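You operate a simulated robot arm through the tools that you are given. There is no shell and no other tool. Be economical: measure what you need, move in short steps, check, and stop when the job is done.

Carry out the task below with a simulated two-armed robot. There is one attempt and no reset: what you move stays moved.

Task
Pick up the blue-sleeved cone with one hand, pass it to the other hand and put it on the steel-topped counter. Set down upright: blue-sleeved cone.

It is judged by the outcome, as a careful person would: the job done as asked, and still so three seconds after it is handed in. It fails if anything else is knocked over, pushed out of place, dropped, spilled or broken.

Robot
Two 6-joint arms with two-finger grippers on one trunk, on a base that drives. Base frame: it is fixed to the floor where the robot stands at the start and does not move with it; the origin is under the middle of the robot, x ahead of it, y to its left, z up. Units: mm, rad, N and s.
The left shoulder is at the start at [60, 143, 836], the right one opposite. With the tool pointing down near the work surface each hand reaches from about 240 to 700 mm from the robot's upright axis, wherever it stands, measured 20 degrees to its own side. Places, roughly: steel-topped counter [-500, 1900, 900]. Payload 2.45 kg a hand.
Tool frame (each hand has its own): the origin (TCP) lies between the finger pads and is the grasp point; the fingertips stand 26 mm ahead of it; z points along the fingers, y is the line along which they close. The gripper opens to 96 mm. The gripper's body begins 69 mm behind the TCP.
Orientation is that of the tool frame in the base frame, as [roll, pitch, yaw] about the fixed x, y, z axes, in that order (R = Rz(yaw) Ry(pitch) Rx(roll)). With the fingers straight down and closing along the base's y, the tool's x points along the base's -x, its y along +y and its z along -z.

Tools
- The arms move only by the tool servo_tool. It takes "left_rows", "right_rows" or both (then of equal length, played together; a hand with none holds still); each is text: rows parted by semicolons, each of 7 numbers parted by spaces: the shift along the base's x, y, z in mm, then the turn, a rotation vector about the base's x, y, z in degrees, then the opening, from 0 (shut) to 1 (fully open). In form: tx ty tz ax ay az hand; .... A call has 1 to 8 rows; each row shifts and turns the commanded pose from where the row before left it. Each row takes 0.2 s and may step no farther than 50 mm and 0.15 rad from the row before; otherwise, or with a gripper value out of range, the whole call is refused. A pose out of reach is approached as far as the arm can. The call stops where the force on the tool passes 40 N (or 10 N more than at its start, if that is more) or the arm is blocked; 0.2 s more then pass. The fingers move at their own pace and stop on an object; they squeeze with about 34 N. The grip force told is the motor's: it shows also when the fingers shut on nothing. Time passes only in rows, and 0.2 s behind the last, so rows that do not move let the fingers close. The reply holds the time, the measured pose of the TCP, the force on the tool along the base axes, the opening and the grip force, in the units named above and with some noise, with the torque about the TCP (base axes, N m) and any sound that the robot's microphone picked up.
- Cameras (640 x 400 px; columns grow to the right, rows downward): "scene" is now at [143.3, 21.2, 1451.5]; the picture's right is [0.23, -0.97, -0.00], its down [-0.64, -0.15, -0.75] and it looks along [0.73, 0.17, -0.66] (base axes); focal length 258 px, centre (320, 200). "left" rides on the left gripper at [81, -3, -98] in its tool frame; the picture's right is [0.04, 1.00, 0.00], its down [-0.73, 0.03, -0.68] and it looks along [-0.68, 0.03, 0.73] (tool axes); focal length 256 px, centre (320, 200). "right" rides on the right gripper at [82, 3, -98] in its tool frame; the picture's right is [-0.04, 1.00, 0.00], its down [-0.73, -0.03, -0.68] and it looks along [-0.68, -0.03, 0.73] (tool axes); focal length 256 px, centre (320, 200). There is no depth. A picture from a camera that has moved, and an enlarged one, comes with that camera's place and axes in the base frame and with its lens.
- grab_frame(camera): a new picture of that camera. No time passes.
- lift_body(by): slides the trunk up (or, below 0, down) by that many mm; the arms and the scene camera ride with it, the base frame stays. It gives what a move gives, with no picture.
- drive_base(legs): drives the robot by 1 to 6 legs, each [ahead, turn to the left] in mm and rad, along the robot's own axes; the way and the turn of a leg run together, so that a leg with both is an arc; at most 1500 mm and 3.142 rad a leg. The arms and the cameras ride along, it lands a little off, and it stops where it bumps. It gives what a move gives.
- pan_tilt(pan, tilt): turns the head with the scene camera to pan (to the left, within 1.501 rad either way) and tilt (down, from -0.506 to 1.204), counted from straight ahead of the robot. It gives what a move gives.
- close_up(camera, box): a new picture of the part [left, top, right, bottom] of that camera's present view, enlarged. No time passes.
- job_done(): hands the job in; it is judged then, once.

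Work in short steps. Places have to be worked out from the pictures, the camera data and where the tool is seen: move nearer, look again, correct. Check each grasp and each placing, and mend what went wrong. You have 120 turns and 108 pictures in all, those below and enlarged ones among them. Open the grippers and draw the arms clear of the work before you hand the job in, unless the task says otherwise; then end with one line.

The tools are called after "Request:" as name(argument=value, ...) on one line, values as JSON. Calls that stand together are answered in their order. servo_tool: Moves the arms, as the interface text tells. Its arguments: {"type":"object","properties":{"left_rows":{"type":"string"},"right_rows":{"type":"string"}},"required":[]} The other tools are called the same way: lift_body (by) slides the trunk up or down; drive_base (legs) drives the base; pan_tilt (pan, tilt) turns the head that bears the scene camera; grab_frame (camera) takes a picture; close_up (camera, box) takes an enlarged picture of a part of a camera's view; job_done () hands the job in.

At the start:

```text
clock: 0.0
left_tool_pos: [401.6, 346.1, 1100.4]
left_tool_rot: [3.142, 0.001, 3.138]
left_contact_force: [-0.1, -0.4, 0.2]
left_wrist_torque: [0.01, 0.03, -0.03]
left_opening: 96.0
left_finger_force: 0.0
right_tool_pos: [497.7, -93.8, 1176.8]
right_tool_rot: [3.141, 0.0, 3.136]
right_contact_force: [0.3, 0.3, -0.4]
right_wrist_torque: [-0.01, -0.01, 0.02]
right_opening: 96.2
right_finger_force: 0.0
trunk travel left (down, up): [-461.0, 129.0]
robot x, y, heading: [-3.0, -0.9, -0.001]
head pan, tilt: [0.229, 0.717]
```

scene: 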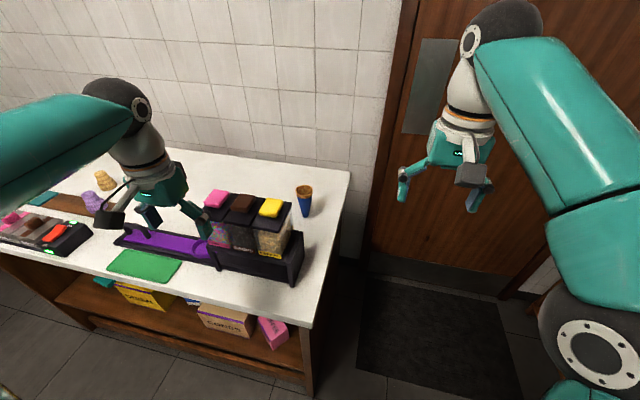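
right: 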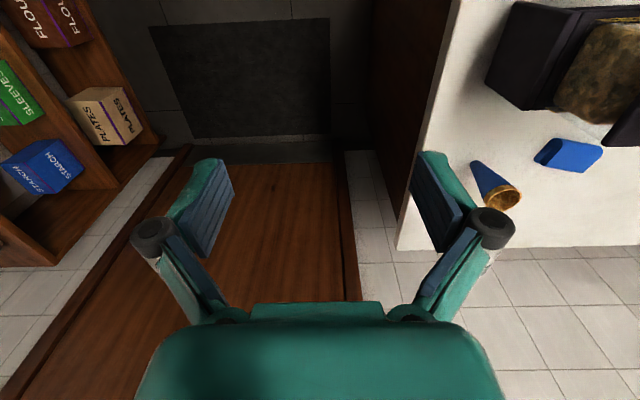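
left: 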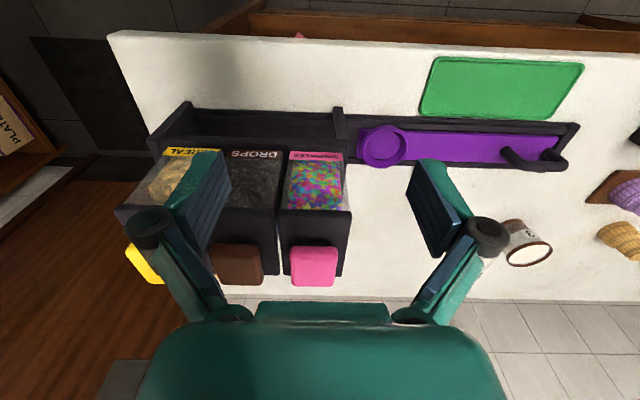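

The cone looks to be at about [721, 209, 855] from two views. I'll look at it closely and at where the destination counter is.

Request:
close_up(camera="scene", box=[200, 150, 360, 250])

Request:
close_up(camera="right", box=[400, 110, 640, 260])

Request:
pan_tilt(pan=1.5, tilt=0.4)

Request:
grab_frame(camera="scene")

```text
4.00 times, centred on (280, 200) of scene
camera zoom: at [143.3, 21.2, 1451.5], right [0.23, -0.97, 0.0], down [-0.64, -0.15, -0.75], along [0.73, 0.17, -0.66], focal length 1032 px, centre (480, 200)
```

zoom: 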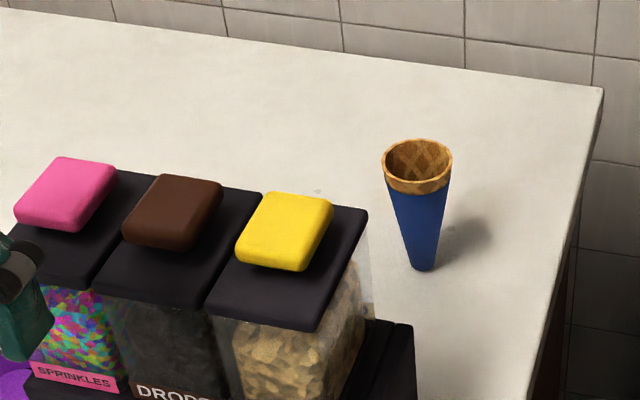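

```text
2.67 times, centred on (520, 185) of right
camera zoom: at [416.7, -90.1, 1273.8], right [0.05, 1.0, 0.0], down [0.73, -0.03, 0.68], along [0.68, -0.03, -0.73], focal length 683 px, centre (-213, 240)
```

zoom: 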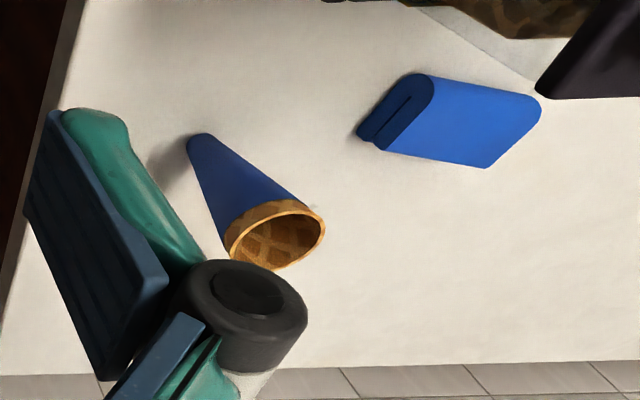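

```text
clock: 1.4
left_tool_pos: [401.4, 345.7, 1100.0]
left_tool_rot: [3.141, -0.001, 3.136]
left_contact_force: [0.5, -0.1, -0.9]
left_wrist_torque: [0.01, 0.01, 0.01]
left_opening: 96.3
left_finger_force: 0.1
right_tool_pos: [495.6, -93.6, 1175.7]
right_tool_rot: [3.141, 0.0, 3.136]
right_contact_force: [0.1, 1.1, 0.1]
right_wrist_torque: [-0.02, -0.02, -0.01]
right_opening: 95.9
right_finger_force: 0.1
trunk travel left (down, up): [-461.0, 129.0]
robot x, y, heading: [-0.1, 5.0, 0.001]
head pan, tilt: [1.499, 0.4]
```

```text
102 pictures are left
camera scene: at [68.0, 94.4, 1480.0], right [1.0, -0.07, 0.0], down [-0.03, -0.39, -0.92], along [0.07, 0.92, -0.39], focal length 258 px, centre (320, 200)
```

scene: 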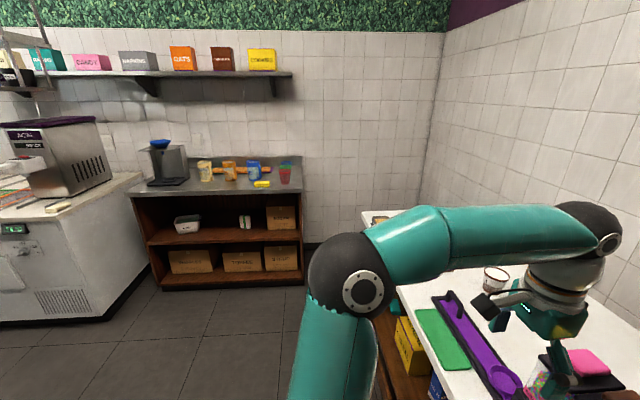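

The target counter is at the upper left and reachable by driving. The cone is about 110 mm tall, with a rim of about 55 mm and a tip of about 22 mm. Before creeping forward I'll check the gap between the base and the table.

Request:
pan_tilt(pan=0.2, tilt=1.2)

Request:
grab_frame(camera="scene")

```text
clock: 2.9
left_tool_pos: [402.4, 345.3, 1100.0]
left_tool_rot: [-3.141, 0.0, 3.137]
left_contact_force: [-0.7, -0.3, -0.1]
left_wrist_torque: [0.0, 0.01, 0.02]
left_opening: 96.0
left_finger_force: 0.0
right_tool_pos: [496.9, -94.3, 1176.2]
right_tool_rot: [3.141, -0.001, 3.137]
right_contact_force: [0.0, -0.8, -0.8]
right_wrist_torque: [0.04, 0.01, -0.01]
right_opening: 96.0
right_finger_force: 0.0
trunk travel left (down, up): [-461.0, 129.0]
robot x, y, heading: [-0.5, 1.5, 0.004]
head pan, tilt: [0.201, 1.201]
```

```text
101 pictures are left
camera scene: at [116.1, 13.2, 1417.2], right [0.2, -0.98, 0.0], down [-0.91, -0.19, -0.36], along [0.35, 0.07, -0.93], focal length 258 px, centre (320, 200)
```

scene: 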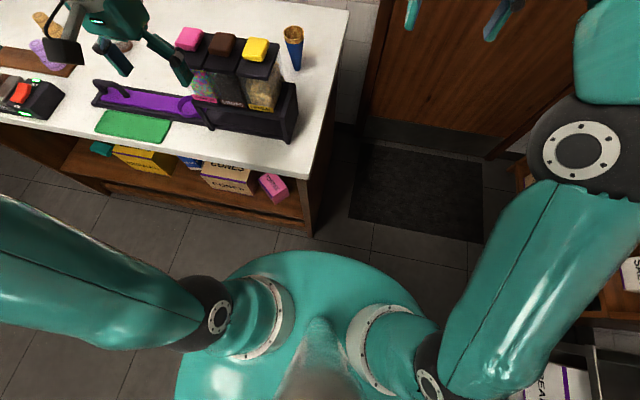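

The torso front is at about x=200 and the table edge at about x=377, so I'll drive ahead 90 mm. Both hands are well above everything.

Request:
drive_base(legs=[[90, 0]])

Request:
pan_tilt(pan=0.25, tilt=0.75)

Request:
grab_frame(camera="scene")

```text
clock: 4.0
left_tool_pos: [495.3, 345.9, 1099.4]
left_tool_rot: [3.141, -0.001, 3.138]
left_contact_force: [0.7, 0.1, 0.9]
left_wrist_torque: [0.03, 0.05, -0.03]
left_opening: 95.9
left_finger_force: 0.0
right_tool_pos: [589.2, -94.4, 1176.1]
right_tool_rot: [3.141, -0.002, 3.137]
right_contact_force: [0.7, -0.1, -0.5]
right_wrist_torque: [0.04, 0.06, 0.02]
right_opening: 96.0
right_finger_force: 0.1
trunk travel left (down, up): [-461.0, 129.0]
robot x, y, heading: [93.2, -1.6, -0.002]
head pan, tilt: [0.201, 1.201]
```

```text
clock: 4.9
left_tool_pos: [491.8, 345.1, 1100.4]
left_tool_rot: [-3.141, -0.003, 3.136]
left_contact_force: [0.6, -0.7, 0.0]
left_wrist_torque: [0.0, -0.01, -0.02]
left_opening: 95.9
left_finger_force: 0.1
right_tool_pos: [587.0, -94.1, 1175.9]
right_tool_rot: [3.141, 0.0, 3.138]
right_contact_force: [1.3, -0.5, 0.3]
right_wrist_torque: [0.01, 0.01, 0.0]
right_opening: 96.1
right_finger_force: 0.0
trunk travel left (down, up): [-461.0, 129.0]
robot x, y, heading: [88.9, -1.1, 0.001]
head pan, tilt: [0.25, 0.75]
```

```text
100 pictures are left
camera scene: at [232.1, 22.4, 1448.7], right [0.25, -0.97, 0.0], down [-0.66, -0.17, -0.73], along [0.71, 0.18, -0.68], focal length 258 px, centre (320, 200)
```

scene: 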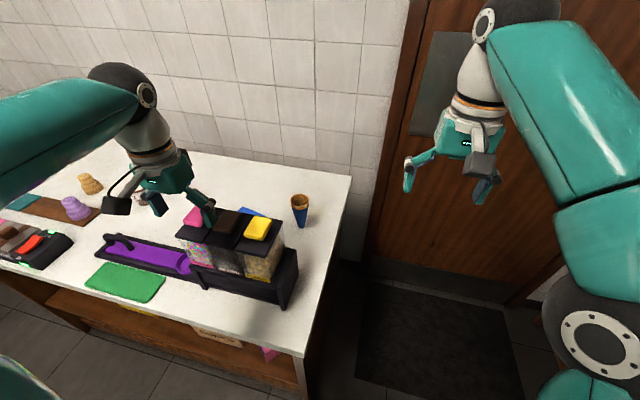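

Now I turn the right hand about the vertical (56°), still high up.

Request:
servo_tool(right_rows="0 0 0 0 0 8 1;0 0 0 0 0 8 1;0 0 0 0 0 8 1;0 0 0 0 0 8 1;0 0 0 0 0 8 1;0 0 0 0 0 8 1;0 0 0 0 0 8 1")

Request:
servo_tool(right_rows="0 0 0 6.22 -4.19 0 1;0 0 0 6.22 -4.19 0 1;0 0 0 6.22 -4.19 0 1;0 0 0 6.22 -4.19 0 1;0 0 0 6.22 -4.19 0 1;0 0 0 6.22 -4.19 0 1")

Request:
grab_frame(camera="right")

```text
clock: 6.5
left_tool_pos: [492.4, 345.7, 1100.9]
left_tool_rot: [-3.141, 0.001, 3.137]
left_contact_force: [-0.6, -0.1, -0.2]
left_wrist_torque: [-0.02, -0.01, 0.01]
left_opening: 96.0
left_finger_force: 0.1
right_tool_pos: [588.3, -92.7, 1177.7]
right_tool_rot: [-3.142, 0.0, -2.168]
right_contact_force: [-0.2, 0.7, -0.2]
right_wrist_torque: [-0.02, -0.03, 0.03]
right_opening: 96.4
right_finger_force: 0.0
trunk travel left (down, up): [-461.0, 129.0]
robot x, y, heading: [90.2, 0.1, -0.001]
head pan, tilt: [0.25, 0.75]
```

```text
clock: 7.9
left_tool_pos: [491.5, 344.9, 1100.9]
left_tool_rot: [-3.141, 0.001, 3.136]
left_contact_force: [0.4, 0.3, 0.7]
left_wrist_torque: [-0.02, 0.02, -0.03]
left_opening: 95.9
left_finger_force: 0.1
right_tool_pos: [586.7, -94.8, 1176.2]
right_tool_rot: [3.134, 0.787, -2.173]
right_contact_force: [-0.2, 0.2, 0.3]
right_wrist_torque: [0.03, 0.0, 0.03]
right_opening: 96.0
right_finger_force: 0.1
trunk travel left (down, up): [-461.0, 129.0]
robot x, y, heading: [90.8, -0.1, -0.001]
head pan, tilt: [0.25, 0.75]
```

```text
99 pictures are left
camera right: at [513.5, -198.2, 1188.4], right [-0.81, 0.59, 0.03], down [0.05, 0.01, 1.0], along [0.58, 0.81, -0.04], focal length 256 px, centre (320, 200)
```

right: 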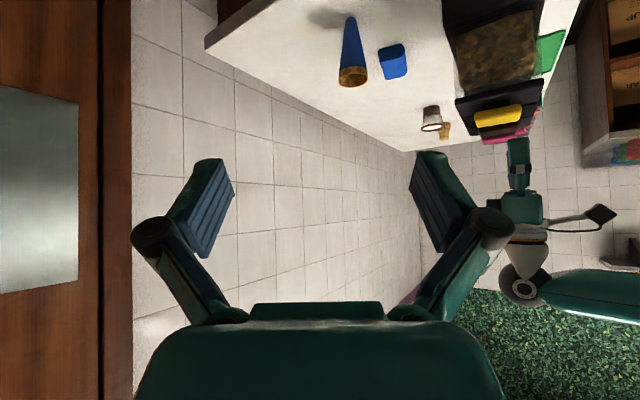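

The cone is confirmed at about (723, 207) with its base at z≈845. I move the right hand to a standoff about 140 mm back along the approach line.

Request:
servo_tool(right_rows="11.4 31.4 -27.1 0 0 0 1;11.4 31.4 -27.1 0 0 0 1;11.4 31.4 -27.1 0 0 0 1;11.4 31.4 -27.1 0 0 0 1;11.4 31.4 -27.1 0 0 0 1;11.4 31.4 -27.1 0 0 0 1;11.4 31.4 -27.1 0 0 0 1")

Request:
grab_frame(camera="right")

Request:
grab_frame(camera="scene")

```text
clock: 9.5
left_tool_pos: [493.7, 346.2, 1100.1]
left_tool_rot: [3.141, -0.001, 3.137]
left_contact_force: [-0.1, 0.8, 0.3]
left_wrist_torque: [-0.03, 0.02, -0.02]
left_opening: 96.2
left_finger_force: 0.1
right_tool_pos: [668.3, 125.5, 986.2]
right_tool_rot: [3.135, 0.783, -2.174]
right_contact_force: [-0.5, 0.6, -0.4]
right_wrist_torque: [-0.01, -0.01, -0.01]
right_opening: 95.8
right_finger_force: 0.0
trunk travel left (down, up): [-461.0, 129.0]
robot x, y, heading: [90.3, -3.9, 0.0]
head pan, tilt: [0.25, 0.75]
```

```text
98 pictures are left
camera right: at [595.1, 22.1, 997.9], right [-0.81, 0.59, 0.03], down [0.05, 0.01, 1.0], along [0.58, 0.81, -0.04], focal length 256 px, centre (320, 200)
```

right: 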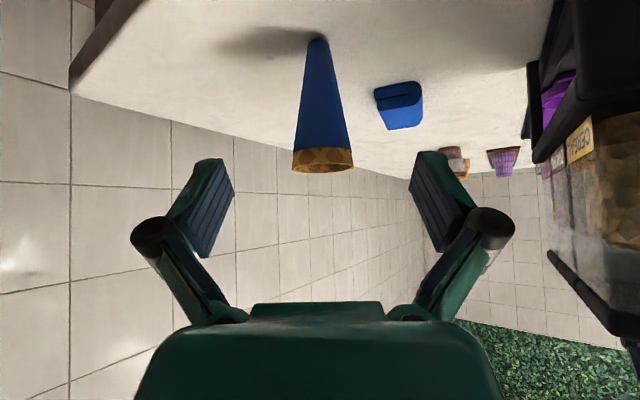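

```text
97 pictures are left
camera scene: at [232.8, 23.1, 1448.7], right [0.25, -0.97, 0.0], down [-0.66, -0.17, -0.73], along [0.71, 0.18, -0.68], focal length 258 px, centre (320, 200)
```

scene: 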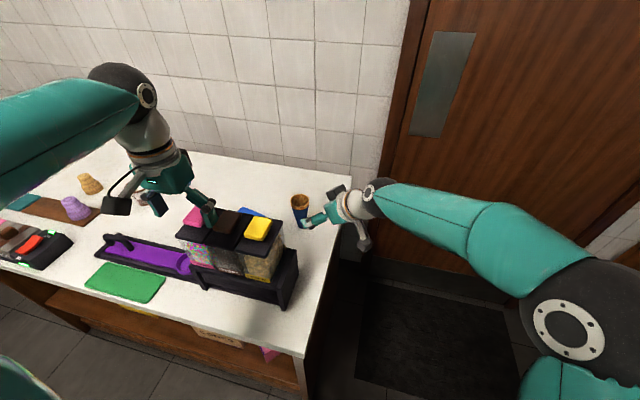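

The cone is centred between the fingers. I advance along the tool axis, then check before closing.

Request:
servo_tool(right_rows="11 16.5 -19.8 0 0 0 1;11 16.5 -19.8 0 0 0 1;11 16.5 -19.8 0 0 0 1;11 16.5 -19.8 0 0 0 1;11 16.5 -19.8 0 0 0 1;0 0 0 0 0 0 1")

Request:
grab_frame(camera="right")

Request:
close_up(camera="scene", box=[220, 150, 380, 250])

```text
clock: 10.9
left_tool_pos: [491.4, 345.8, 1100.7]
left_tool_rot: [-3.14, 0.001, 3.137]
left_contact_force: [-0.3, 0.2, -0.4]
left_wrist_torque: [0.0, -0.04, 0.02]
left_opening: 96.1
left_finger_force: 0.2
right_tool_pos: [723.5, 208.8, 889.5]
right_tool_rot: [3.135, 0.784, -2.173]
right_contact_force: [-0.8, 0.6, -0.2]
right_wrist_torque: [-0.02, -0.01, 0.02]
right_opening: 96.0
right_finger_force: 0.0
trunk travel left (down, up): [-461.0, 129.0]
robot x, y, heading: [91.5, -0.1, 0.001]
head pan, tilt: [0.25, 0.75]
```

```text
96 pictures are left
camera right: at [650.3, 105.1, 901.1], right [-0.81, 0.59, 0.03], down [0.05, 0.01, 1.0], along [0.58, 0.81, -0.04], focal length 256 px, centre (320, 200)
```

right: 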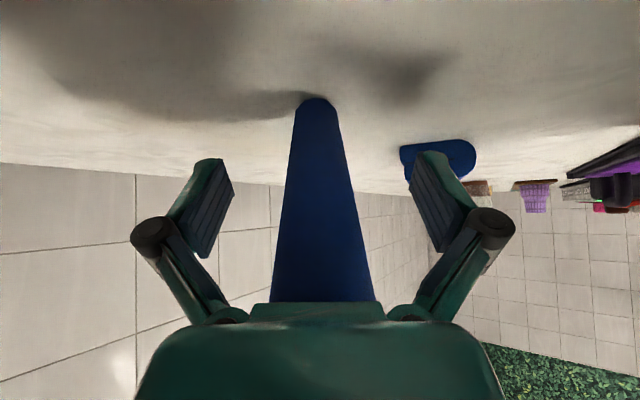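

```text
4.00 times, centred on (300, 200) of scene
camera zoom: at [231.5, 22.4, 1448.9], right [0.25, -0.97, 0.0], down [-0.66, -0.17, -0.73], along [0.71, 0.18, -0.68], focal length 1032 px, centre (400, 200)
```

zoom: 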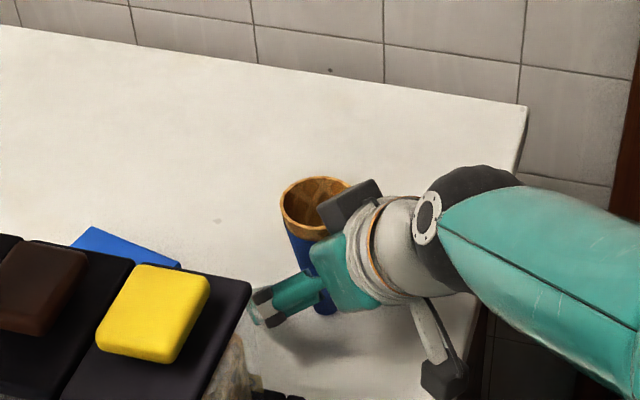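

No contact yet, and the cone stands centred between the pads. I close the right gripper.

Request:
servo_tool(right_rows="0 0 0 0 0 0 0.6;0 0 0 0 0 0 0.4;0 0 0 0 0 0 0.25;0 0 0 0 0 0 0.1;0 0 0 0 0 0 0;0 0 0 0 0 0 0")

Request:
grab_frame(camera="right")

```text
clock: 12.3
left_tool_pos: [493.0, 345.0, 1100.4]
left_tool_rot: [-3.14, -0.003, 3.137]
left_contact_force: [0.3, -0.1, -0.9]
left_wrist_torque: [0.01, -0.02, 0.0]
left_opening: 96.2
left_finger_force: 0.0
right_tool_pos: [722.8, 208.8, 889.6]
right_tool_rot: [3.134, 0.785, -2.173]
right_contact_force: [-0.5, 0.7, 0.2]
right_wrist_torque: [0.03, -0.02, 0.01]
right_opening: 32.7
right_finger_force: 14.0
trunk travel left (down, up): [-461.0, 129.0]
robot x, y, heading: [90.8, 0.5, -0.003]
head pan, tilt: [0.25, 0.75]
```

```text
94 pictures are left
camera right: at [650.5, 105.1, 900.9], right [-0.81, 0.59, 0.03], down [0.05, 0.01, 1.0], along [0.58, 0.81, -0.04], focal length 256 px, centre (320, 200)
```

right: 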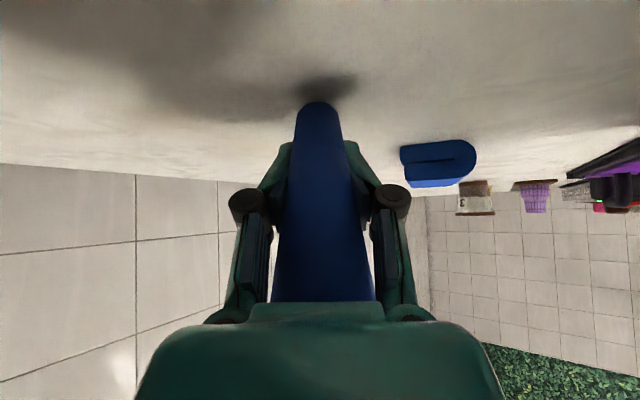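

It is gripped at 32.7 mm. I lift slowly.

Request:
servo_tool(right_rows="0 0 0 0 0 0 0;0 0 10 0 0 0 0;0 0 20 0 0 0 0;0 0 30 0 0 0 0;0 0 40 0 0 0 0;0 0 40 0 0 0 0")

Request:
grab_frame(camera="right")

Request:
grab_frame(camera="scene")

```text
clock: 13.7
left_tool_pos: [491.8, 345.4, 1101.1]
left_tool_rot: [3.142, -0.001, 3.137]
left_contact_force: [0.1, 0.2, 0.0]
left_wrist_torque: [0.03, -0.02, -0.05]
left_opening: 96.1
left_finger_force: 0.1
right_tool_pos: [724.2, 207.4, 1030.4]
right_tool_rot: [3.134, 0.784, -2.173]
right_contact_force: [-0.3, -0.6, -0.2]
right_wrist_torque: [0.0, -0.02, 0.03]
right_opening: 32.8
right_finger_force: 14.1
trunk travel left (down, up): [-461.0, 129.0]
robot x, y, heading: [89.7, -1.5, -0.001]
head pan, tilt: [0.25, 0.75]
```

```text
93 pictures are left
camera right: at [650.9, 105.1, 1042.3], right [-0.81, 0.59, 0.03], down [0.05, 0.01, 1.0], along [0.58, 0.81, -0.04], focal length 256 px, centre (320, 200)
```

right: 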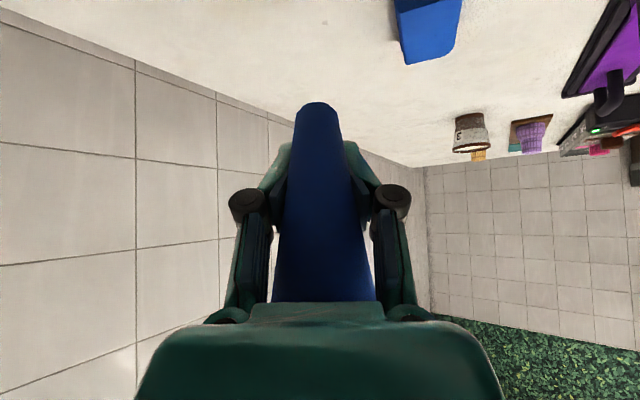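

```text
92 pictures are left
camera scene: at [231.6, 22.4, 1448.8], right [0.25, -0.97, 0.0], down [-0.66, -0.17, -0.73], along [0.71, 0.18, -0.68], focal length 258 px, centre (320, 200)
```

scene: 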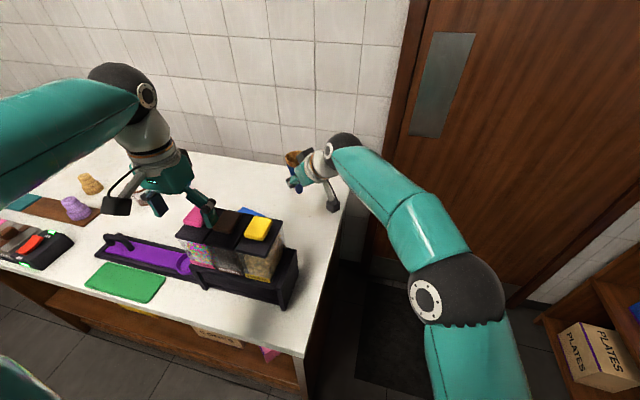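

The cone came up cleanly, with its base about 44 mm below the TCP. I retreat up and right, then back over the floor.

Request:
servo_tool(right_rows="0 0 25 0 0 0 0;0 -20 35 0 0 0 0;-10 -40 20 0 0 0 0;-20 -40 0 0 0 0 0;-30 -30 0 0 0 0 0;-40 -20 0 0 0 0 0;-40 -10 0 0 0 0 0;-40 -10 0 0 0 0 0")

Request:
drive_base(legs=[[-250, 0]])

Request:
grab_frame(camera="scene")

```text
clock: 15.5
left_tool_pos: [491.0, 345.8, 1100.7]
left_tool_rot: [-3.141, -0.001, 3.138]
left_contact_force: [-0.2, -0.4, -0.2]
left_wrist_torque: [0.01, -0.02, -0.03]
left_opening: 95.8
left_finger_force: 0.0
right_tool_pos: [540.6, 37.9, 1109.3]
right_tool_rot: [3.134, 0.786, -2.172]
right_contact_force: [-0.3, 0.2, -0.3]
right_wrist_torque: [-0.02, -0.02, -0.05]
right_opening: 32.7
right_finger_force: 14.5
trunk travel left (down, up): [-461.0, 129.0]
robot x, y, heading: [92.3, -1.4, -0.008]
head pan, tilt: [0.25, 0.75]
```

```text
clock: 17.4
left_tool_pos: [233.0, 346.4, 1101.1]
left_tool_rot: [3.141, 0.001, 3.135]
left_contact_force: [-0.6, -0.4, 0.6]
left_wrist_torque: [0.03, -0.02, -0.03]
left_opening: 95.9
left_finger_force: 0.1
right_tool_pos: [282.8, 39.1, 1109.9]
right_tool_rot: [3.135, 0.785, -2.173]
right_contact_force: [-0.4, 0.3, 0.1]
right_wrist_torque: [-0.02, -0.05, -0.04]
right_opening: 32.2
right_finger_force: 14.2
trunk travel left (down, up): [-461.0, 129.0]
robot x, y, heading: [-166.3, -0.9, -0.001]
head pan, tilt: [0.25, 0.75]
```

```text
91 pictures are left
camera scene: at [-27.3, 22.6, 1449.0], right [0.25, -0.97, 0.0], down [-0.66, -0.17, -0.73], along [0.71, 0.18, -0.68], focal length 258 px, centre (320, 200)
```

scene: 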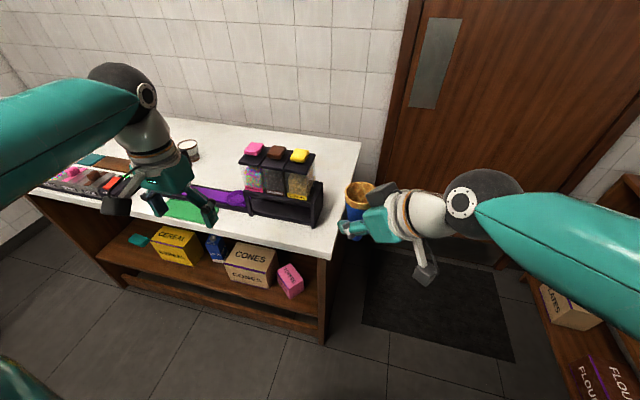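

The robot is backed off, with the cone upright in the right hand. I turn the right hand to point left (az≈90°) while lowering it, and yaw the left hand −90° so its camera is away from the right hand.

Request:
servo_tool(right_rows="0 0 -20 0 0 7 0;0 0 -20 0 0 7 0;0 0 -20 0 0 7 0;0 0 -20 0 0 7 0;0 0 -20 0 0 6.5 0;0 0 -20 0 0 0 0;0 0 -20 0 0 0 0;0 0 -10 0 0 0 0", left_rows="0 0 10 0 0 -8.2 1;0 0 10 0 0 -8.2 1;0 0 10 0 0 -8.2 1;0 0 10 0 0 -8.2 1;0 0 10 0 0 -8.2 1;0 0 10 0 0 -8.2 1;0 0 10 0 0 -8.2 1;0 0 10 0 0 -8.2 1")

Request:
servo_tool(left_rows="0 0 0 0 0 -8.2 1;0 0 0 0 0 -8.2 1;0 0 0 0 0 -8 1")

Request:
grab_frame(camera="scene")

Request:
grab_frame(camera="left")

```text
clock: 19.2
left_tool_pos: [235.0, 345.5, 1181.7]
left_tool_rot: [-3.14, -0.001, 1.99]
left_contact_force: [0.2, 0.7, -0.5]
left_wrist_torque: [0.01, 0.02, -0.02]
left_opening: 96.0
left_finger_force: 0.0
right_tool_pos: [284.3, 37.3, 957.6]
right_tool_rot: [3.134, 0.785, -1.567]
right_contact_force: [0.7, 0.1, 0.4]
right_wrist_torque: [-0.01, -0.01, 0.01]
right_opening: 32.4
right_finger_force: 14.0
trunk travel left (down, up): [-461.0, 129.0]
robot x, y, heading: [-165.3, -2.5, -0.001]
head pan, tilt: [0.25, 0.75]
```

```text
clock: 20.0
left_tool_pos: [234.6, 347.7, 1179.9]
left_tool_rot: [-3.141, 0.0, 1.561]
left_contact_force: [1.0, -0.2, -0.3]
left_wrist_torque: [0.03, 0.0, 0.01]
left_opening: 95.8
left_finger_force: 0.0
right_tool_pos: [282.5, 38.1, 957.3]
right_tool_rot: [3.134, 0.786, -1.572]
right_contact_force: [-0.1, -0.3, -0.6]
right_wrist_torque: [0.02, -0.05, 0.03]
right_opening: 32.4
right_finger_force: 14.1
trunk travel left (down, up): [-461.0, 129.0]
robot x, y, heading: [-169.5, -1.6, 0.009]
head pan, tilt: [0.25, 0.75]
```

```text
90 pictures are left
camera scene: at [-25.6, 22.6, 1448.8], right [0.25, -0.97, 0.0], down [-0.66, -0.17, -0.73], along [0.71, 0.18, -0.68], focal length 258 px, centre (320, 200)
```

scene: 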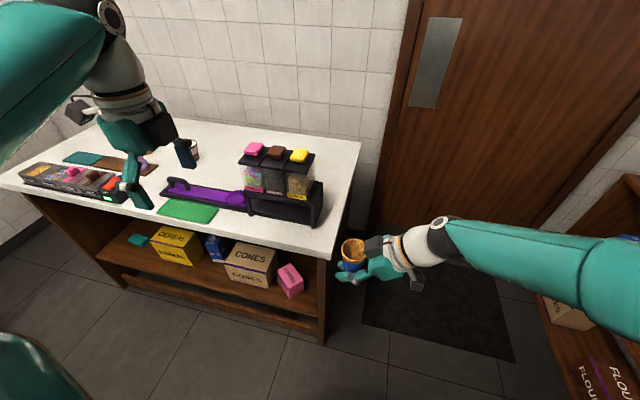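

```text
89 pictures are left
camera left: at [231.7, 428.0, 1278.7], right [1.0, 0.03, 0.0], down [0.02, -0.73, 0.68], along [0.02, -0.68, -0.73], focal length 256 px, centre (320, 200)
```

left: 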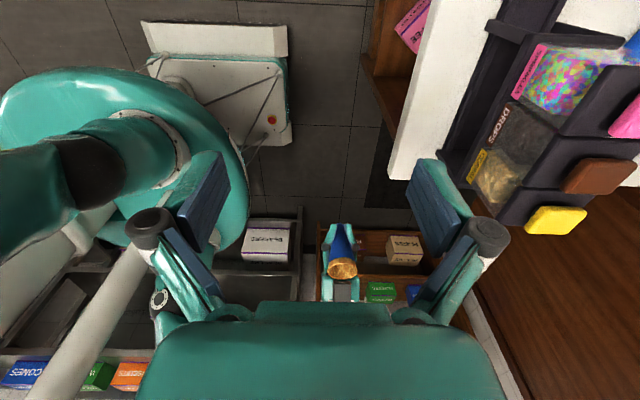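

The left camera sees the cone rim at about (283, 38, 1028), matching the expected pose. I bring the left hand above it at z≈1150.

Request:
servo_tool(left_rows="7 -44 -4 0 0 0 1;7 -44 -4 0 0 0 1;7 -44 -4 0 0 0 1;7 -44 -4 0 0 0 1;7 -44 -4 0 0 0 1;7 -44 -4 0 0 0 1;6 -45 -4 0 0 0 1")

Request:
grab_frame(camera="left")

Request:
grab_frame(camera="scene")

```text
clock: 21.6
left_tool_pos: [283.5, 33.1, 1155.7]
left_tool_rot: [-3.14, -0.002, 1.567]
left_contact_force: [0.9, 0.4, 0.3]
left_wrist_torque: [0.01, -0.01, -0.01]
left_opening: 95.6
left_finger_force: 0.0
right_tool_pos: [284.0, 35.5, 958.1]
right_tool_rot: [3.134, 0.784, -1.572]
right_contact_force: [0.3, -0.2, 0.2]
right_wrist_torque: [0.03, 0.02, 0.0]
right_opening: 32.3
right_finger_force: 14.2
trunk travel left (down, up): [-461.0, 129.0]
robot x, y, heading: [-170.8, -1.8, 0.005]
head pan, tilt: [0.25, 0.75]
```

```text
88 pictures are left
camera left: at [280.2, 114.3, 1252.7], right [1.0, 0.04, 0.0], down [0.03, -0.73, 0.68], along [0.02, -0.68, -0.73], focal length 256 px, centre (320, 200)
```

left: 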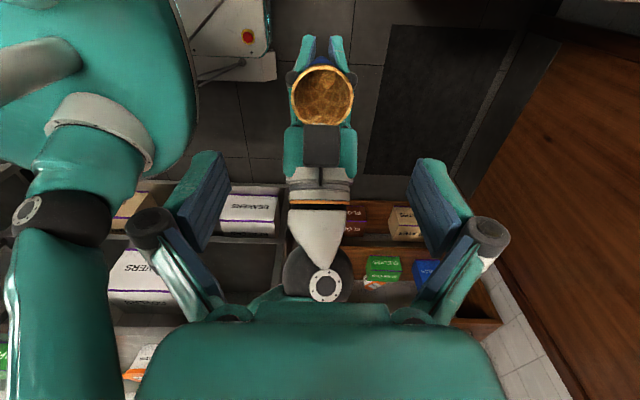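

```text
87 pictures are left
camera scene: at [-24.8, 21.5, 1448.8], right [0.25, -0.97, 0.0], down [-0.66, -0.17, -0.73], along [0.71, 0.18, -0.68], focal length 258 px, centre (320, 200)
```

scene: 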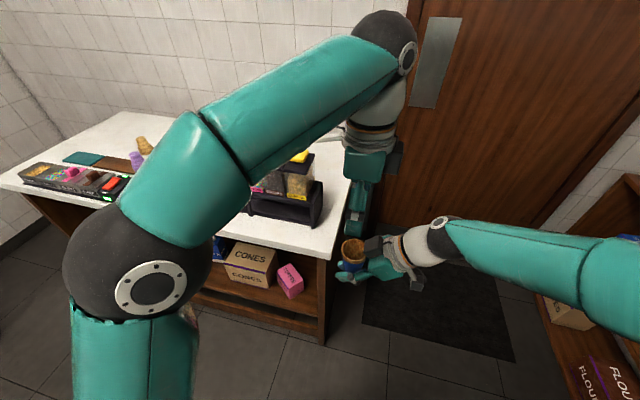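

From the left camera the rim centre is near (284, 26.5, 1025), about 10 mm toward the right hand from its TCP. I shift −6 mm in y and come down to just above the rim, then recheck.

Request:
servo_tool(left_rows="0 -3 -24 0 0 0 1;0 -3 -24 0 0 0 1;0 0 -24 0 0 0 1;0 0 -18 0 0 0 1;0 0 0 0 0 0 1")

Request:
grab_frame(camera="left")

Request:
close_up(camera="scene", box=[280, 150, 440, 290])

Request:
grab_frame(camera="right")

```text
clock: 22.8
left_tool_pos: [283.3, 28.7, 1060.6]
left_tool_rot: [3.141, 0.001, 1.564]
left_contact_force: [-0.2, -0.3, 0.2]
left_wrist_torque: [0.03, -0.01, -0.01]
left_opening: 96.0
left_finger_force: 0.1
right_tool_pos: [285.2, 37.0, 957.4]
right_tool_rot: [3.135, 0.786, -1.569]
right_contact_force: [-0.2, 0.0, -0.1]
right_wrist_torque: [0.0, -0.01, 0.0]
right_opening: 32.3
right_finger_force: 14.1
trunk travel left (down, up): [-461.0, 129.0]
robot x, y, heading: [-169.6, -1.5, -0.003]
head pan, tilt: [0.25, 0.75]
```

```text
86 pictures are left
camera left: at [280.8, 110.5, 1159.1], right [1.0, 0.04, 0.0], down [0.03, -0.73, 0.68], along [0.02, -0.68, -0.73], focal length 256 px, centre (320, 200)
```

left: 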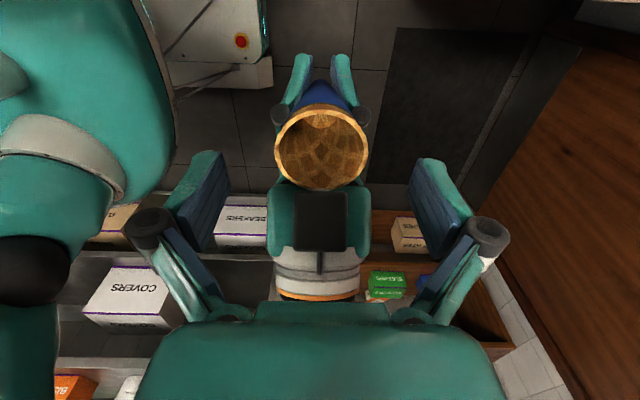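

```text
2.86 times, centred on (360, 220) of scene
camera zoom: at [-25.5, 22.6, 1448.8], right [0.25, -0.97, 0.0], down [-0.66, -0.17, -0.73], along [0.71, 0.18, -0.68], focal length 737 px, centre (206, 143)
```

zoom: 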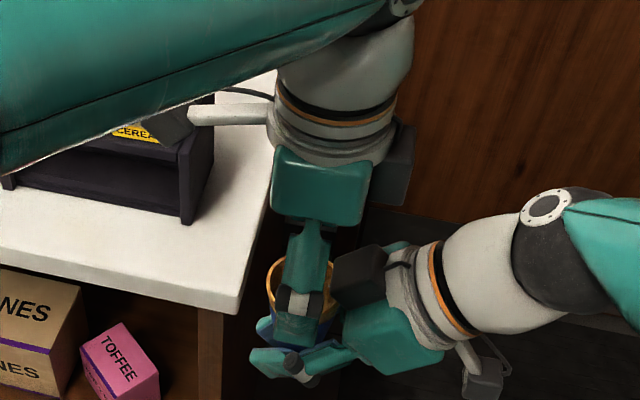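

```text
84 pictures are left
camera right: at [282.4, -89.6, 969.4], right [-1.0, 0.02, 0.03], down [0.03, 0.04, 1.0], along [0.02, 1.0, -0.04], focal length 256 px, centre (320, 200)
```

right: 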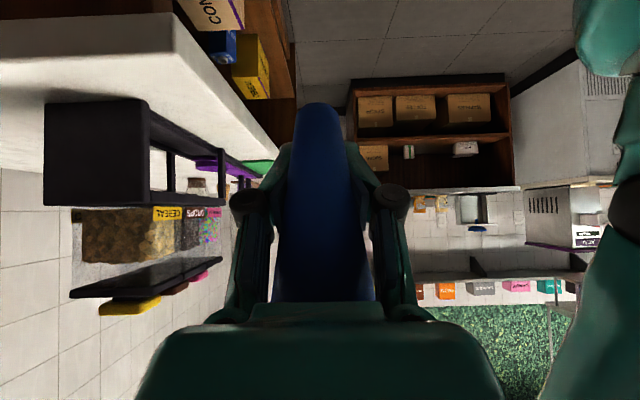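

Triangulating the two left views puts the rim at (284, 31, 1029). The right knuckles top out near z≈992, so I take the left TCP to z≈1028, with tips around 1002. Then I close.

Request:
servo_tool(left_rows="0 1 -12 0 0 0 1;0 1 -11 0 0 0 1;0 0 -9 0 0 0 1;0 0 0 0 0 0 1")

Request:
grab_frame(camera="left")

Request:
close_up(camera="scene", box=[300, 180, 420, 280])

```text
clock: 23.8
left_tool_pos: [282.6, 33.0, 1031.9]
left_tool_rot: [-3.14, 0.0, 1.565]
left_contact_force: [-0.1, -0.1, -0.2]
left_wrist_torque: [0.0, 0.0, -0.01]
left_opening: 95.9
left_finger_force: 0.1
right_tool_pos: [283.5, 37.7, 957.9]
right_tool_rot: [3.134, 0.785, -1.572]
right_contact_force: [-0.6, -0.1, -0.7]
right_wrist_torque: [-0.03, -0.01, -0.02]
right_opening: 32.1
right_finger_force: 13.7
trunk travel left (down, up): [-461.0, 129.0]
robot x, y, heading: [-169.0, -0.2, 0.003]
head pan, tilt: [0.25, 0.75]
```

```text
83 pictures are left
camera left: at [280.8, 113.9, 1129.3], right [1.0, 0.04, 0.0], down [0.03, -0.73, 0.68], along [0.02, -0.68, -0.73], focal length 256 px, centre (320, 200)
```

left: 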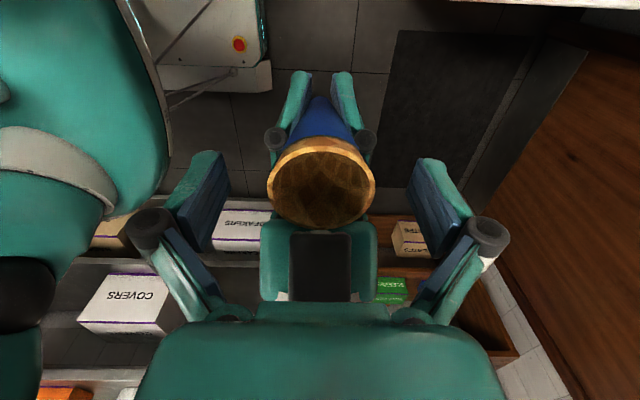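

```text
4.00 times, centred on (360, 230) of scene
camera zoom: at [-25.5, 22.6, 1448.8], right [0.25, -0.97, 0.0], down [-0.66, -0.17, -0.73], along [0.71, 0.18, -0.68], focal length 1032 px, centre (160, 80)
```

zoom: 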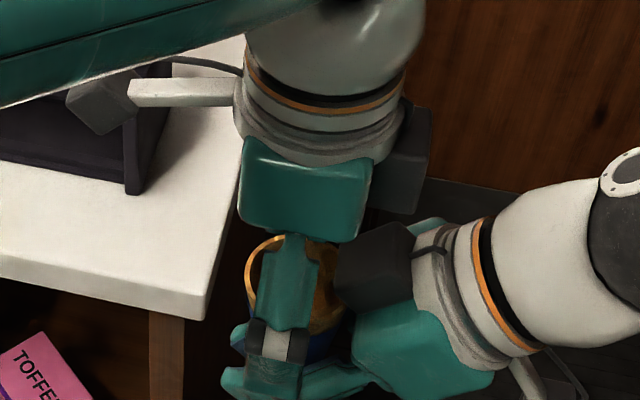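

The left hand is aligned over the rim, and clearances look fine. I close the left gripper on the rim.

Request:
servo_tool(left_rows="0 0 -2 0 0 0 0.7;0 0 0 0 0 0 0.55;0 0 0 0 0 0 0.4;0 0 0 0 0 0 0.2;0 0 0 0 0 0 0;0 0 0 0 0 0 0")

Request:
grab_frame(camera="left")

Request:
close_up(camera="scene", box=[300, 180, 420, 280])

```text
clock: 25.2
left_tool_pos: [284.1, 33.2, 1031.1]
left_tool_rot: [3.142, 0.001, 1.566]
left_contact_force: [3.5, -0.2, 4.7]
left_wrist_torque: [0.03, 0.01, 0.08]
left_opening: 51.2
left_finger_force: 13.9
right_tool_pos: [283.8, 36.9, 957.0]
right_tool_rot: [3.133, 0.785, -1.571]
right_contact_force: [-3.7, 0.4, -3.5]
right_wrist_torque: [0.0, -0.25, -0.11]
right_opening: 32.2
right_finger_force: 14.0
trunk travel left (down, up): [-461.0, 129.0]
robot x, y, heading: [-169.6, -1.4, 0.003]
head pan, tilt: [0.25, 0.75]
```

```text
81 pictures are left
camera left: at [281.0, 113.7, 1127.3], right [1.0, 0.04, 0.0], down [0.03, -0.73, 0.68], along [0.02, -0.68, -0.73], focal length 256 px, centre (320, 200)
```

left: 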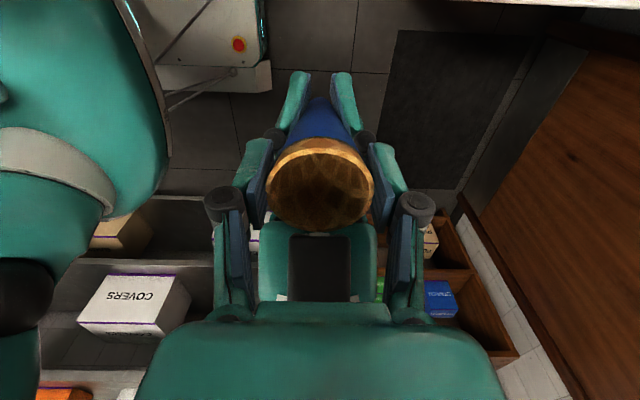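

```text
4.00 times, centred on (360, 230) of scene
camera zoom: at [-25.5, 22.6, 1448.8], right [0.25, -0.97, 0.0], down [-0.66, -0.17, -0.73], along [0.71, 0.18, -0.68], focal length 1032 px, centre (160, 80)
```

zoom: 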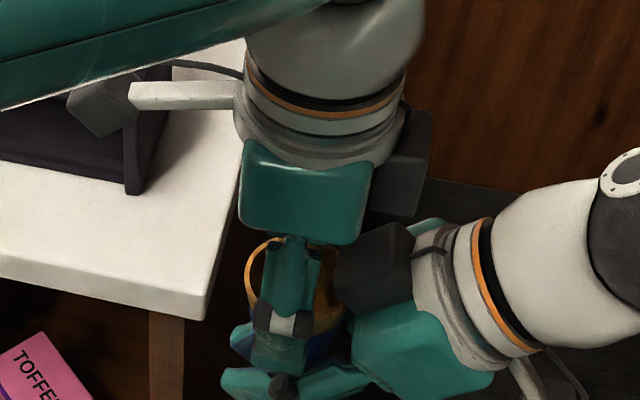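

The left grip holds at 51 mm. I release the right hand in part, lower it to clear, then slide it away to the right.

Request:
servo_tool(right_rows="0 0 0 0 0 0 0.5;0 0 0 0 0 0 0.55;0 0 -10 0 0 0 0.6;0 0 -15 0 0 0 0.6;0 0 -15 0 0 0 0.6;0 0 0 0 0 0 0.6")

Request:
grab_frame(camera="left")

Request:
grab_frame(camera="right")

```text
clock: 26.6
left_tool_pos: [282.6, 33.2, 1028.4]
left_tool_rot: [-3.139, -0.003, 1.565]
left_contact_force: [-0.5, 5.9, -10.5]
left_wrist_torque: [0.35, -0.05, -0.02]
left_opening: 51.6
left_finger_force: 14.3
right_tool_pos: [284.2, 37.6, 917.9]
right_tool_rot: [3.133, 0.787, -1.569]
right_contact_force: [-0.5, -4.9, 10.9]
right_wrist_torque: [0.15, 0.06, 0.03]
right_opening: 57.6
right_finger_force: 0.1
trunk travel left (down, up): [-461.0, 129.0]
robot x, y, heading: [-168.5, 2.3, -0.005]
head pan, tilt: [0.25, 0.75]
```

```text
79 pictures are left
camera left: at [280.8, 113.9, 1127.2], right [1.0, 0.04, 0.0], down [0.03, -0.73, 0.68], along [0.02, -0.68, -0.74], focal length 256 px, centre (320, 200)
```

left: 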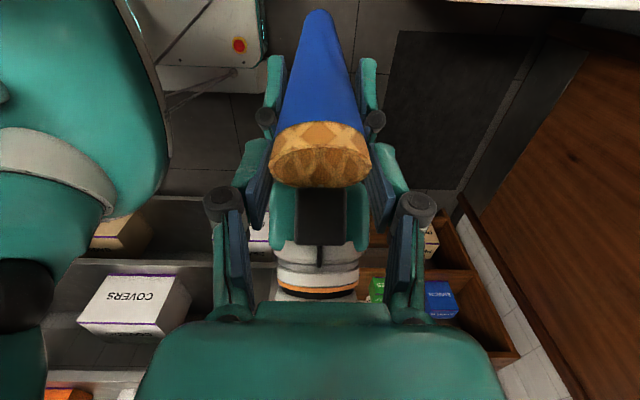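

```text
78 pictures are left
camera right: at [282.6, -89.1, 930.4], right [-1.0, 0.02, 0.03], down [0.03, 0.04, 1.0], along [0.02, 1.0, -0.04], focal length 256 px, centre (320, 200)
```

right: 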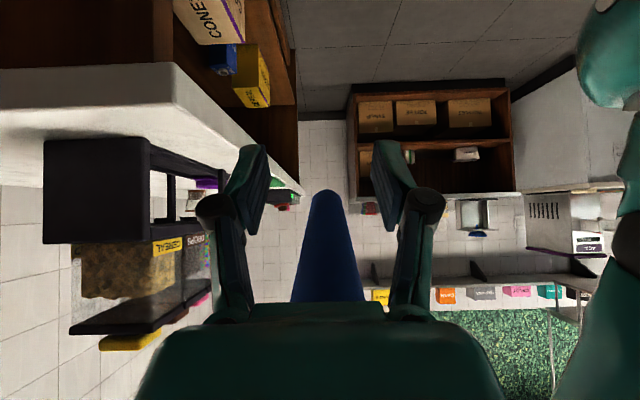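

When the right hand went down, a module on it pressed the rim edge and pivoted the cone about 30° in the left grip. It is still held. I back the right hand up slightly to unload it, then slide it straight away in −y.

Request:
servo_tool(right_rows="0 0 8 0 0 0 0.7;0 0 5 0 0 0 0.7;0 0 0 0 0 0 0.7")

Request:
grab_frame(camera="left")

Request:
close_up(camera="scene", box=[300, 180, 420, 280])

```text
clock: 27.4
left_tool_pos: [283.6, 33.1, 1030.0]
left_tool_rot: [3.141, 0.001, 1.566]
left_contact_force: [0.7, 0.4, 0.0]
left_wrist_torque: [-0.01, 0.0, 0.02]
left_opening: 51.8
left_finger_force: 14.0
right_tool_pos: [283.9, 36.8, 930.6]
right_tool_rot: [3.133, 0.786, -1.571]
right_contact_force: [-0.2, -0.2, -0.7]
right_wrist_torque: [0.0, 0.0, 0.04]
right_opening: 67.3
right_finger_force: 0.2
trunk travel left (down, up): [-461.0, 129.0]
robot x, y, heading: [-167.6, -1.6, 0.0]
head pan, tilt: [0.25, 0.75]
```

```text
77 pictures are left
camera left: at [280.9, 113.6, 1127.4], right [1.0, 0.04, 0.0], down [0.03, -0.73, 0.68], along [0.02, -0.68, -0.73], focal length 256 px, centre (320, 200)
```

left: 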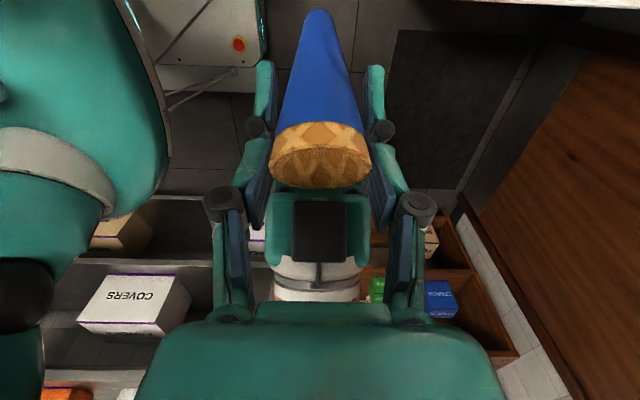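

```text
4.00 times, centred on (360, 230) of scene
camera zoom: at [-25.5, 22.6, 1448.8], right [0.25, -0.97, 0.0], down [-0.66, -0.17, -0.73], along [0.71, 0.18, -0.68], focal length 1032 px, centre (160, 80)
```

zoom: 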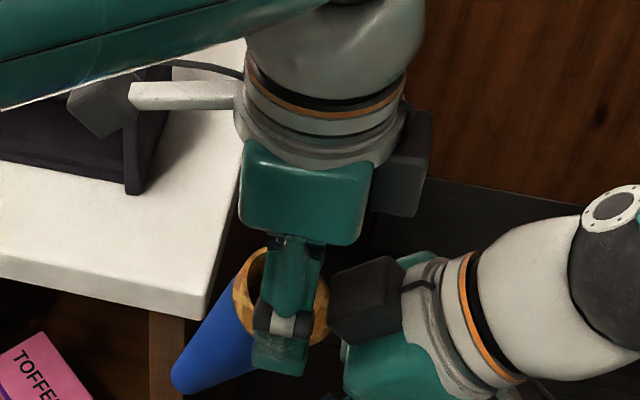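

The contact force is gone. I slide the right hand away.

Request:
servo_tool(right_rows="0 -10 0 0 0 0 0.8;0 -20 0 0 0 0 0.8;0 -30 0 0 0 0 0.8;0 -40 0 0 0 0 0.8;0 -40 0 0 0 0 0.8;0 -40 0 0 0 0 0.8")

Request:
grab_frame(camera="left")

Request:
grab_frame(camera="right")

Request:
grab_frame(camera="scene")

```text
clock: 28.8
left_tool_pos: [284.8, 31.1, 1029.0]
left_tool_rot: [-3.141, 0.001, 1.566]
left_contact_force: [0.4, -1.2, 0.6]
left_wrist_torque: [0.03, 0.02, -0.03]
left_opening: 51.8
left_finger_force: 14.2
right_tool_pos: [286.2, -142.5, 932.3]
right_tool_rot: [3.134, 0.786, -1.569]
right_contact_force: [0.5, 0.6, -0.5]
right_wrist_torque: [-0.02, -0.01, 0.01]
right_opening: 77.0
right_finger_force: 0.0
trunk travel left (down, up): [-461.0, 129.0]
robot x, y, heading: [-167.8, 1.0, 0.001]
head pan, tilt: [0.25, 0.75]
```

```text
75 pictures are left
camera left: at [280.8, 113.1, 1127.2], right [1.0, 0.04, 0.0], down [0.03, -0.73, 0.68], along [0.02, -0.68, -0.73], focal length 256 px, centre (320, 200)
```

left: 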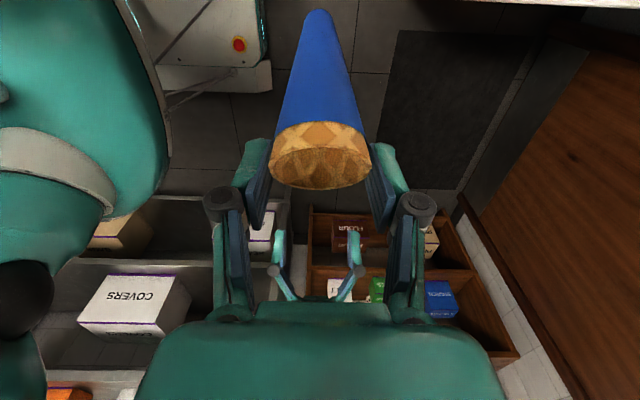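

```text
74 pictures are left
camera right: at [284.5, -269.7, 944.1], right [-1.0, 0.02, 0.03], down [0.03, 0.04, 1.0], along [0.02, 1.0, -0.04], focal length 256 px, centre (320, 200)
```

right: 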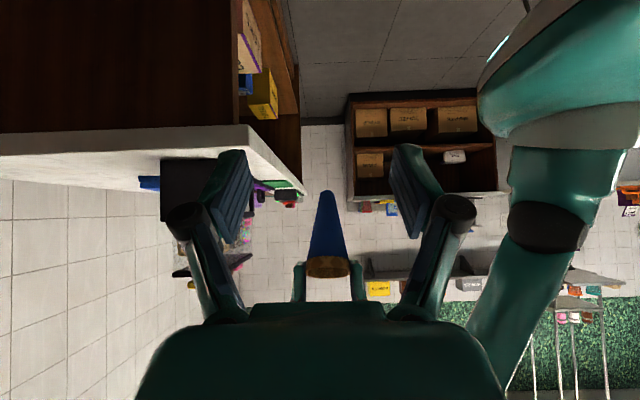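

```text
73 pictures are left
camera scene: at [-25.6, 22.0, 1448.9], right [0.25, -0.97, 0.0], down [-0.66, -0.17, -0.73], along [0.71, 0.18, -0.68], focal length 258 px, centre (320, 200)
```

scene: 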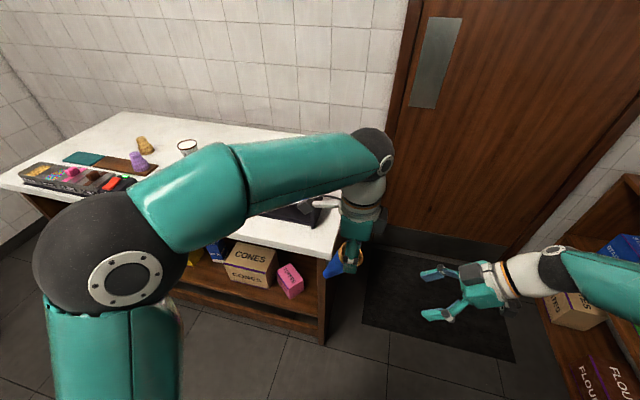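

The handover is done: the cone hangs in the left grip, tilted about 34° about x. I lean the left hand by −34° to bring the cone upright, raise it, and pull the right hand in closer for driving.

Request:
servo_tool(left_rows="0 0 20 -8.5 0 0 0;0 0 20 -8.5 0 0 0;0 0 20 -8.5 0 0 0;0 0 20 -8.5 0 0 0;0 0 20 0 0 0 0", right_rows="-20 -10 20 0 0 0 1;-30 0 20 0 0 0 1;-30 0 20 0 0 0 1;-30 0 20 0 0 0 1;-10 0 20 0 0 0 1")

Request:
grab_frame(camera="left")

Request:
grab_frame(camera="scene")

Request:
grab_frame(camera="right")

```text
clock: 30.0
left_tool_pos: [280.0, 32.5, 1129.3]
left_tool_rot: [3.138, 0.595, 1.564]
left_contact_force: [0.5, -0.2, -0.3]
left_wrist_torque: [0.0, -0.02, 0.03]
left_opening: 51.8
left_finger_force: 14.2
right_tool_pos: [164.1, -152.2, 1034.0]
right_tool_rot: [3.135, 0.785, -1.568]
right_contact_force: [0.5, 0.9, -0.4]
right_wrist_torque: [-0.02, -0.01, -0.03]
right_opening: 96.0
right_finger_force: 0.1
trunk travel left (down, up): [-461.0, 129.0]
robot x, y, heading: [-167.9, -2.0, 0.001]
head pan, tilt: [0.25, 0.75]
```

```text
72 pictures are left
camera left: at [278.3, 154.9, 1164.1], right [1.0, 0.03, -0.02], down [0.03, -0.23, 0.97], along [0.02, -0.97, -0.23], focal length 256 px, centre (320, 200)
```

left: 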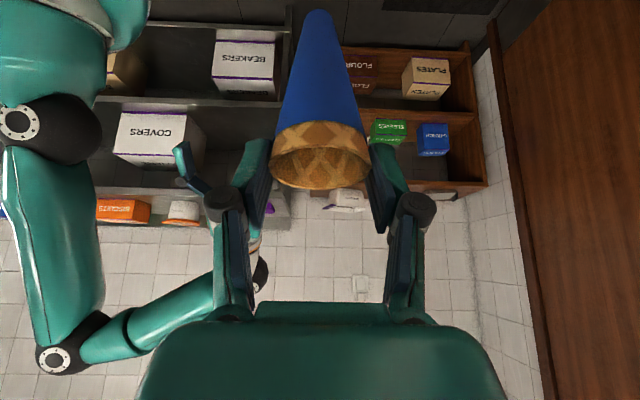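

```text
71 pictures are left
camera scene: at [-26.1, 22.5, 1448.9], right [0.25, -0.97, 0.0], down [-0.66, -0.17, -0.73], along [0.71, 0.18, -0.68], focal length 258 px, centre (320, 200)
```

scene: 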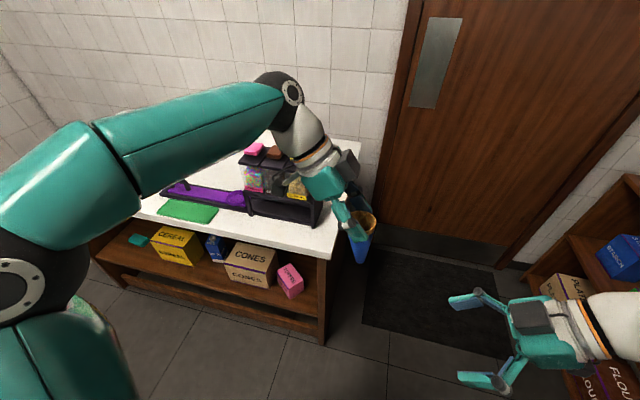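

```text
70 pictures are left
camera right: at [162.7, -279.8, 1045.9], right [-1.0, 0.02, 0.03], down [0.03, 0.04, 1.0], along [0.02, 1.0, -0.04], focal length 256 px, centre (320, 200)
```

right: 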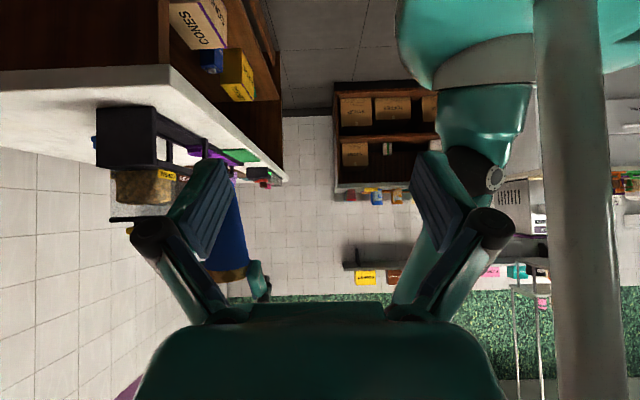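

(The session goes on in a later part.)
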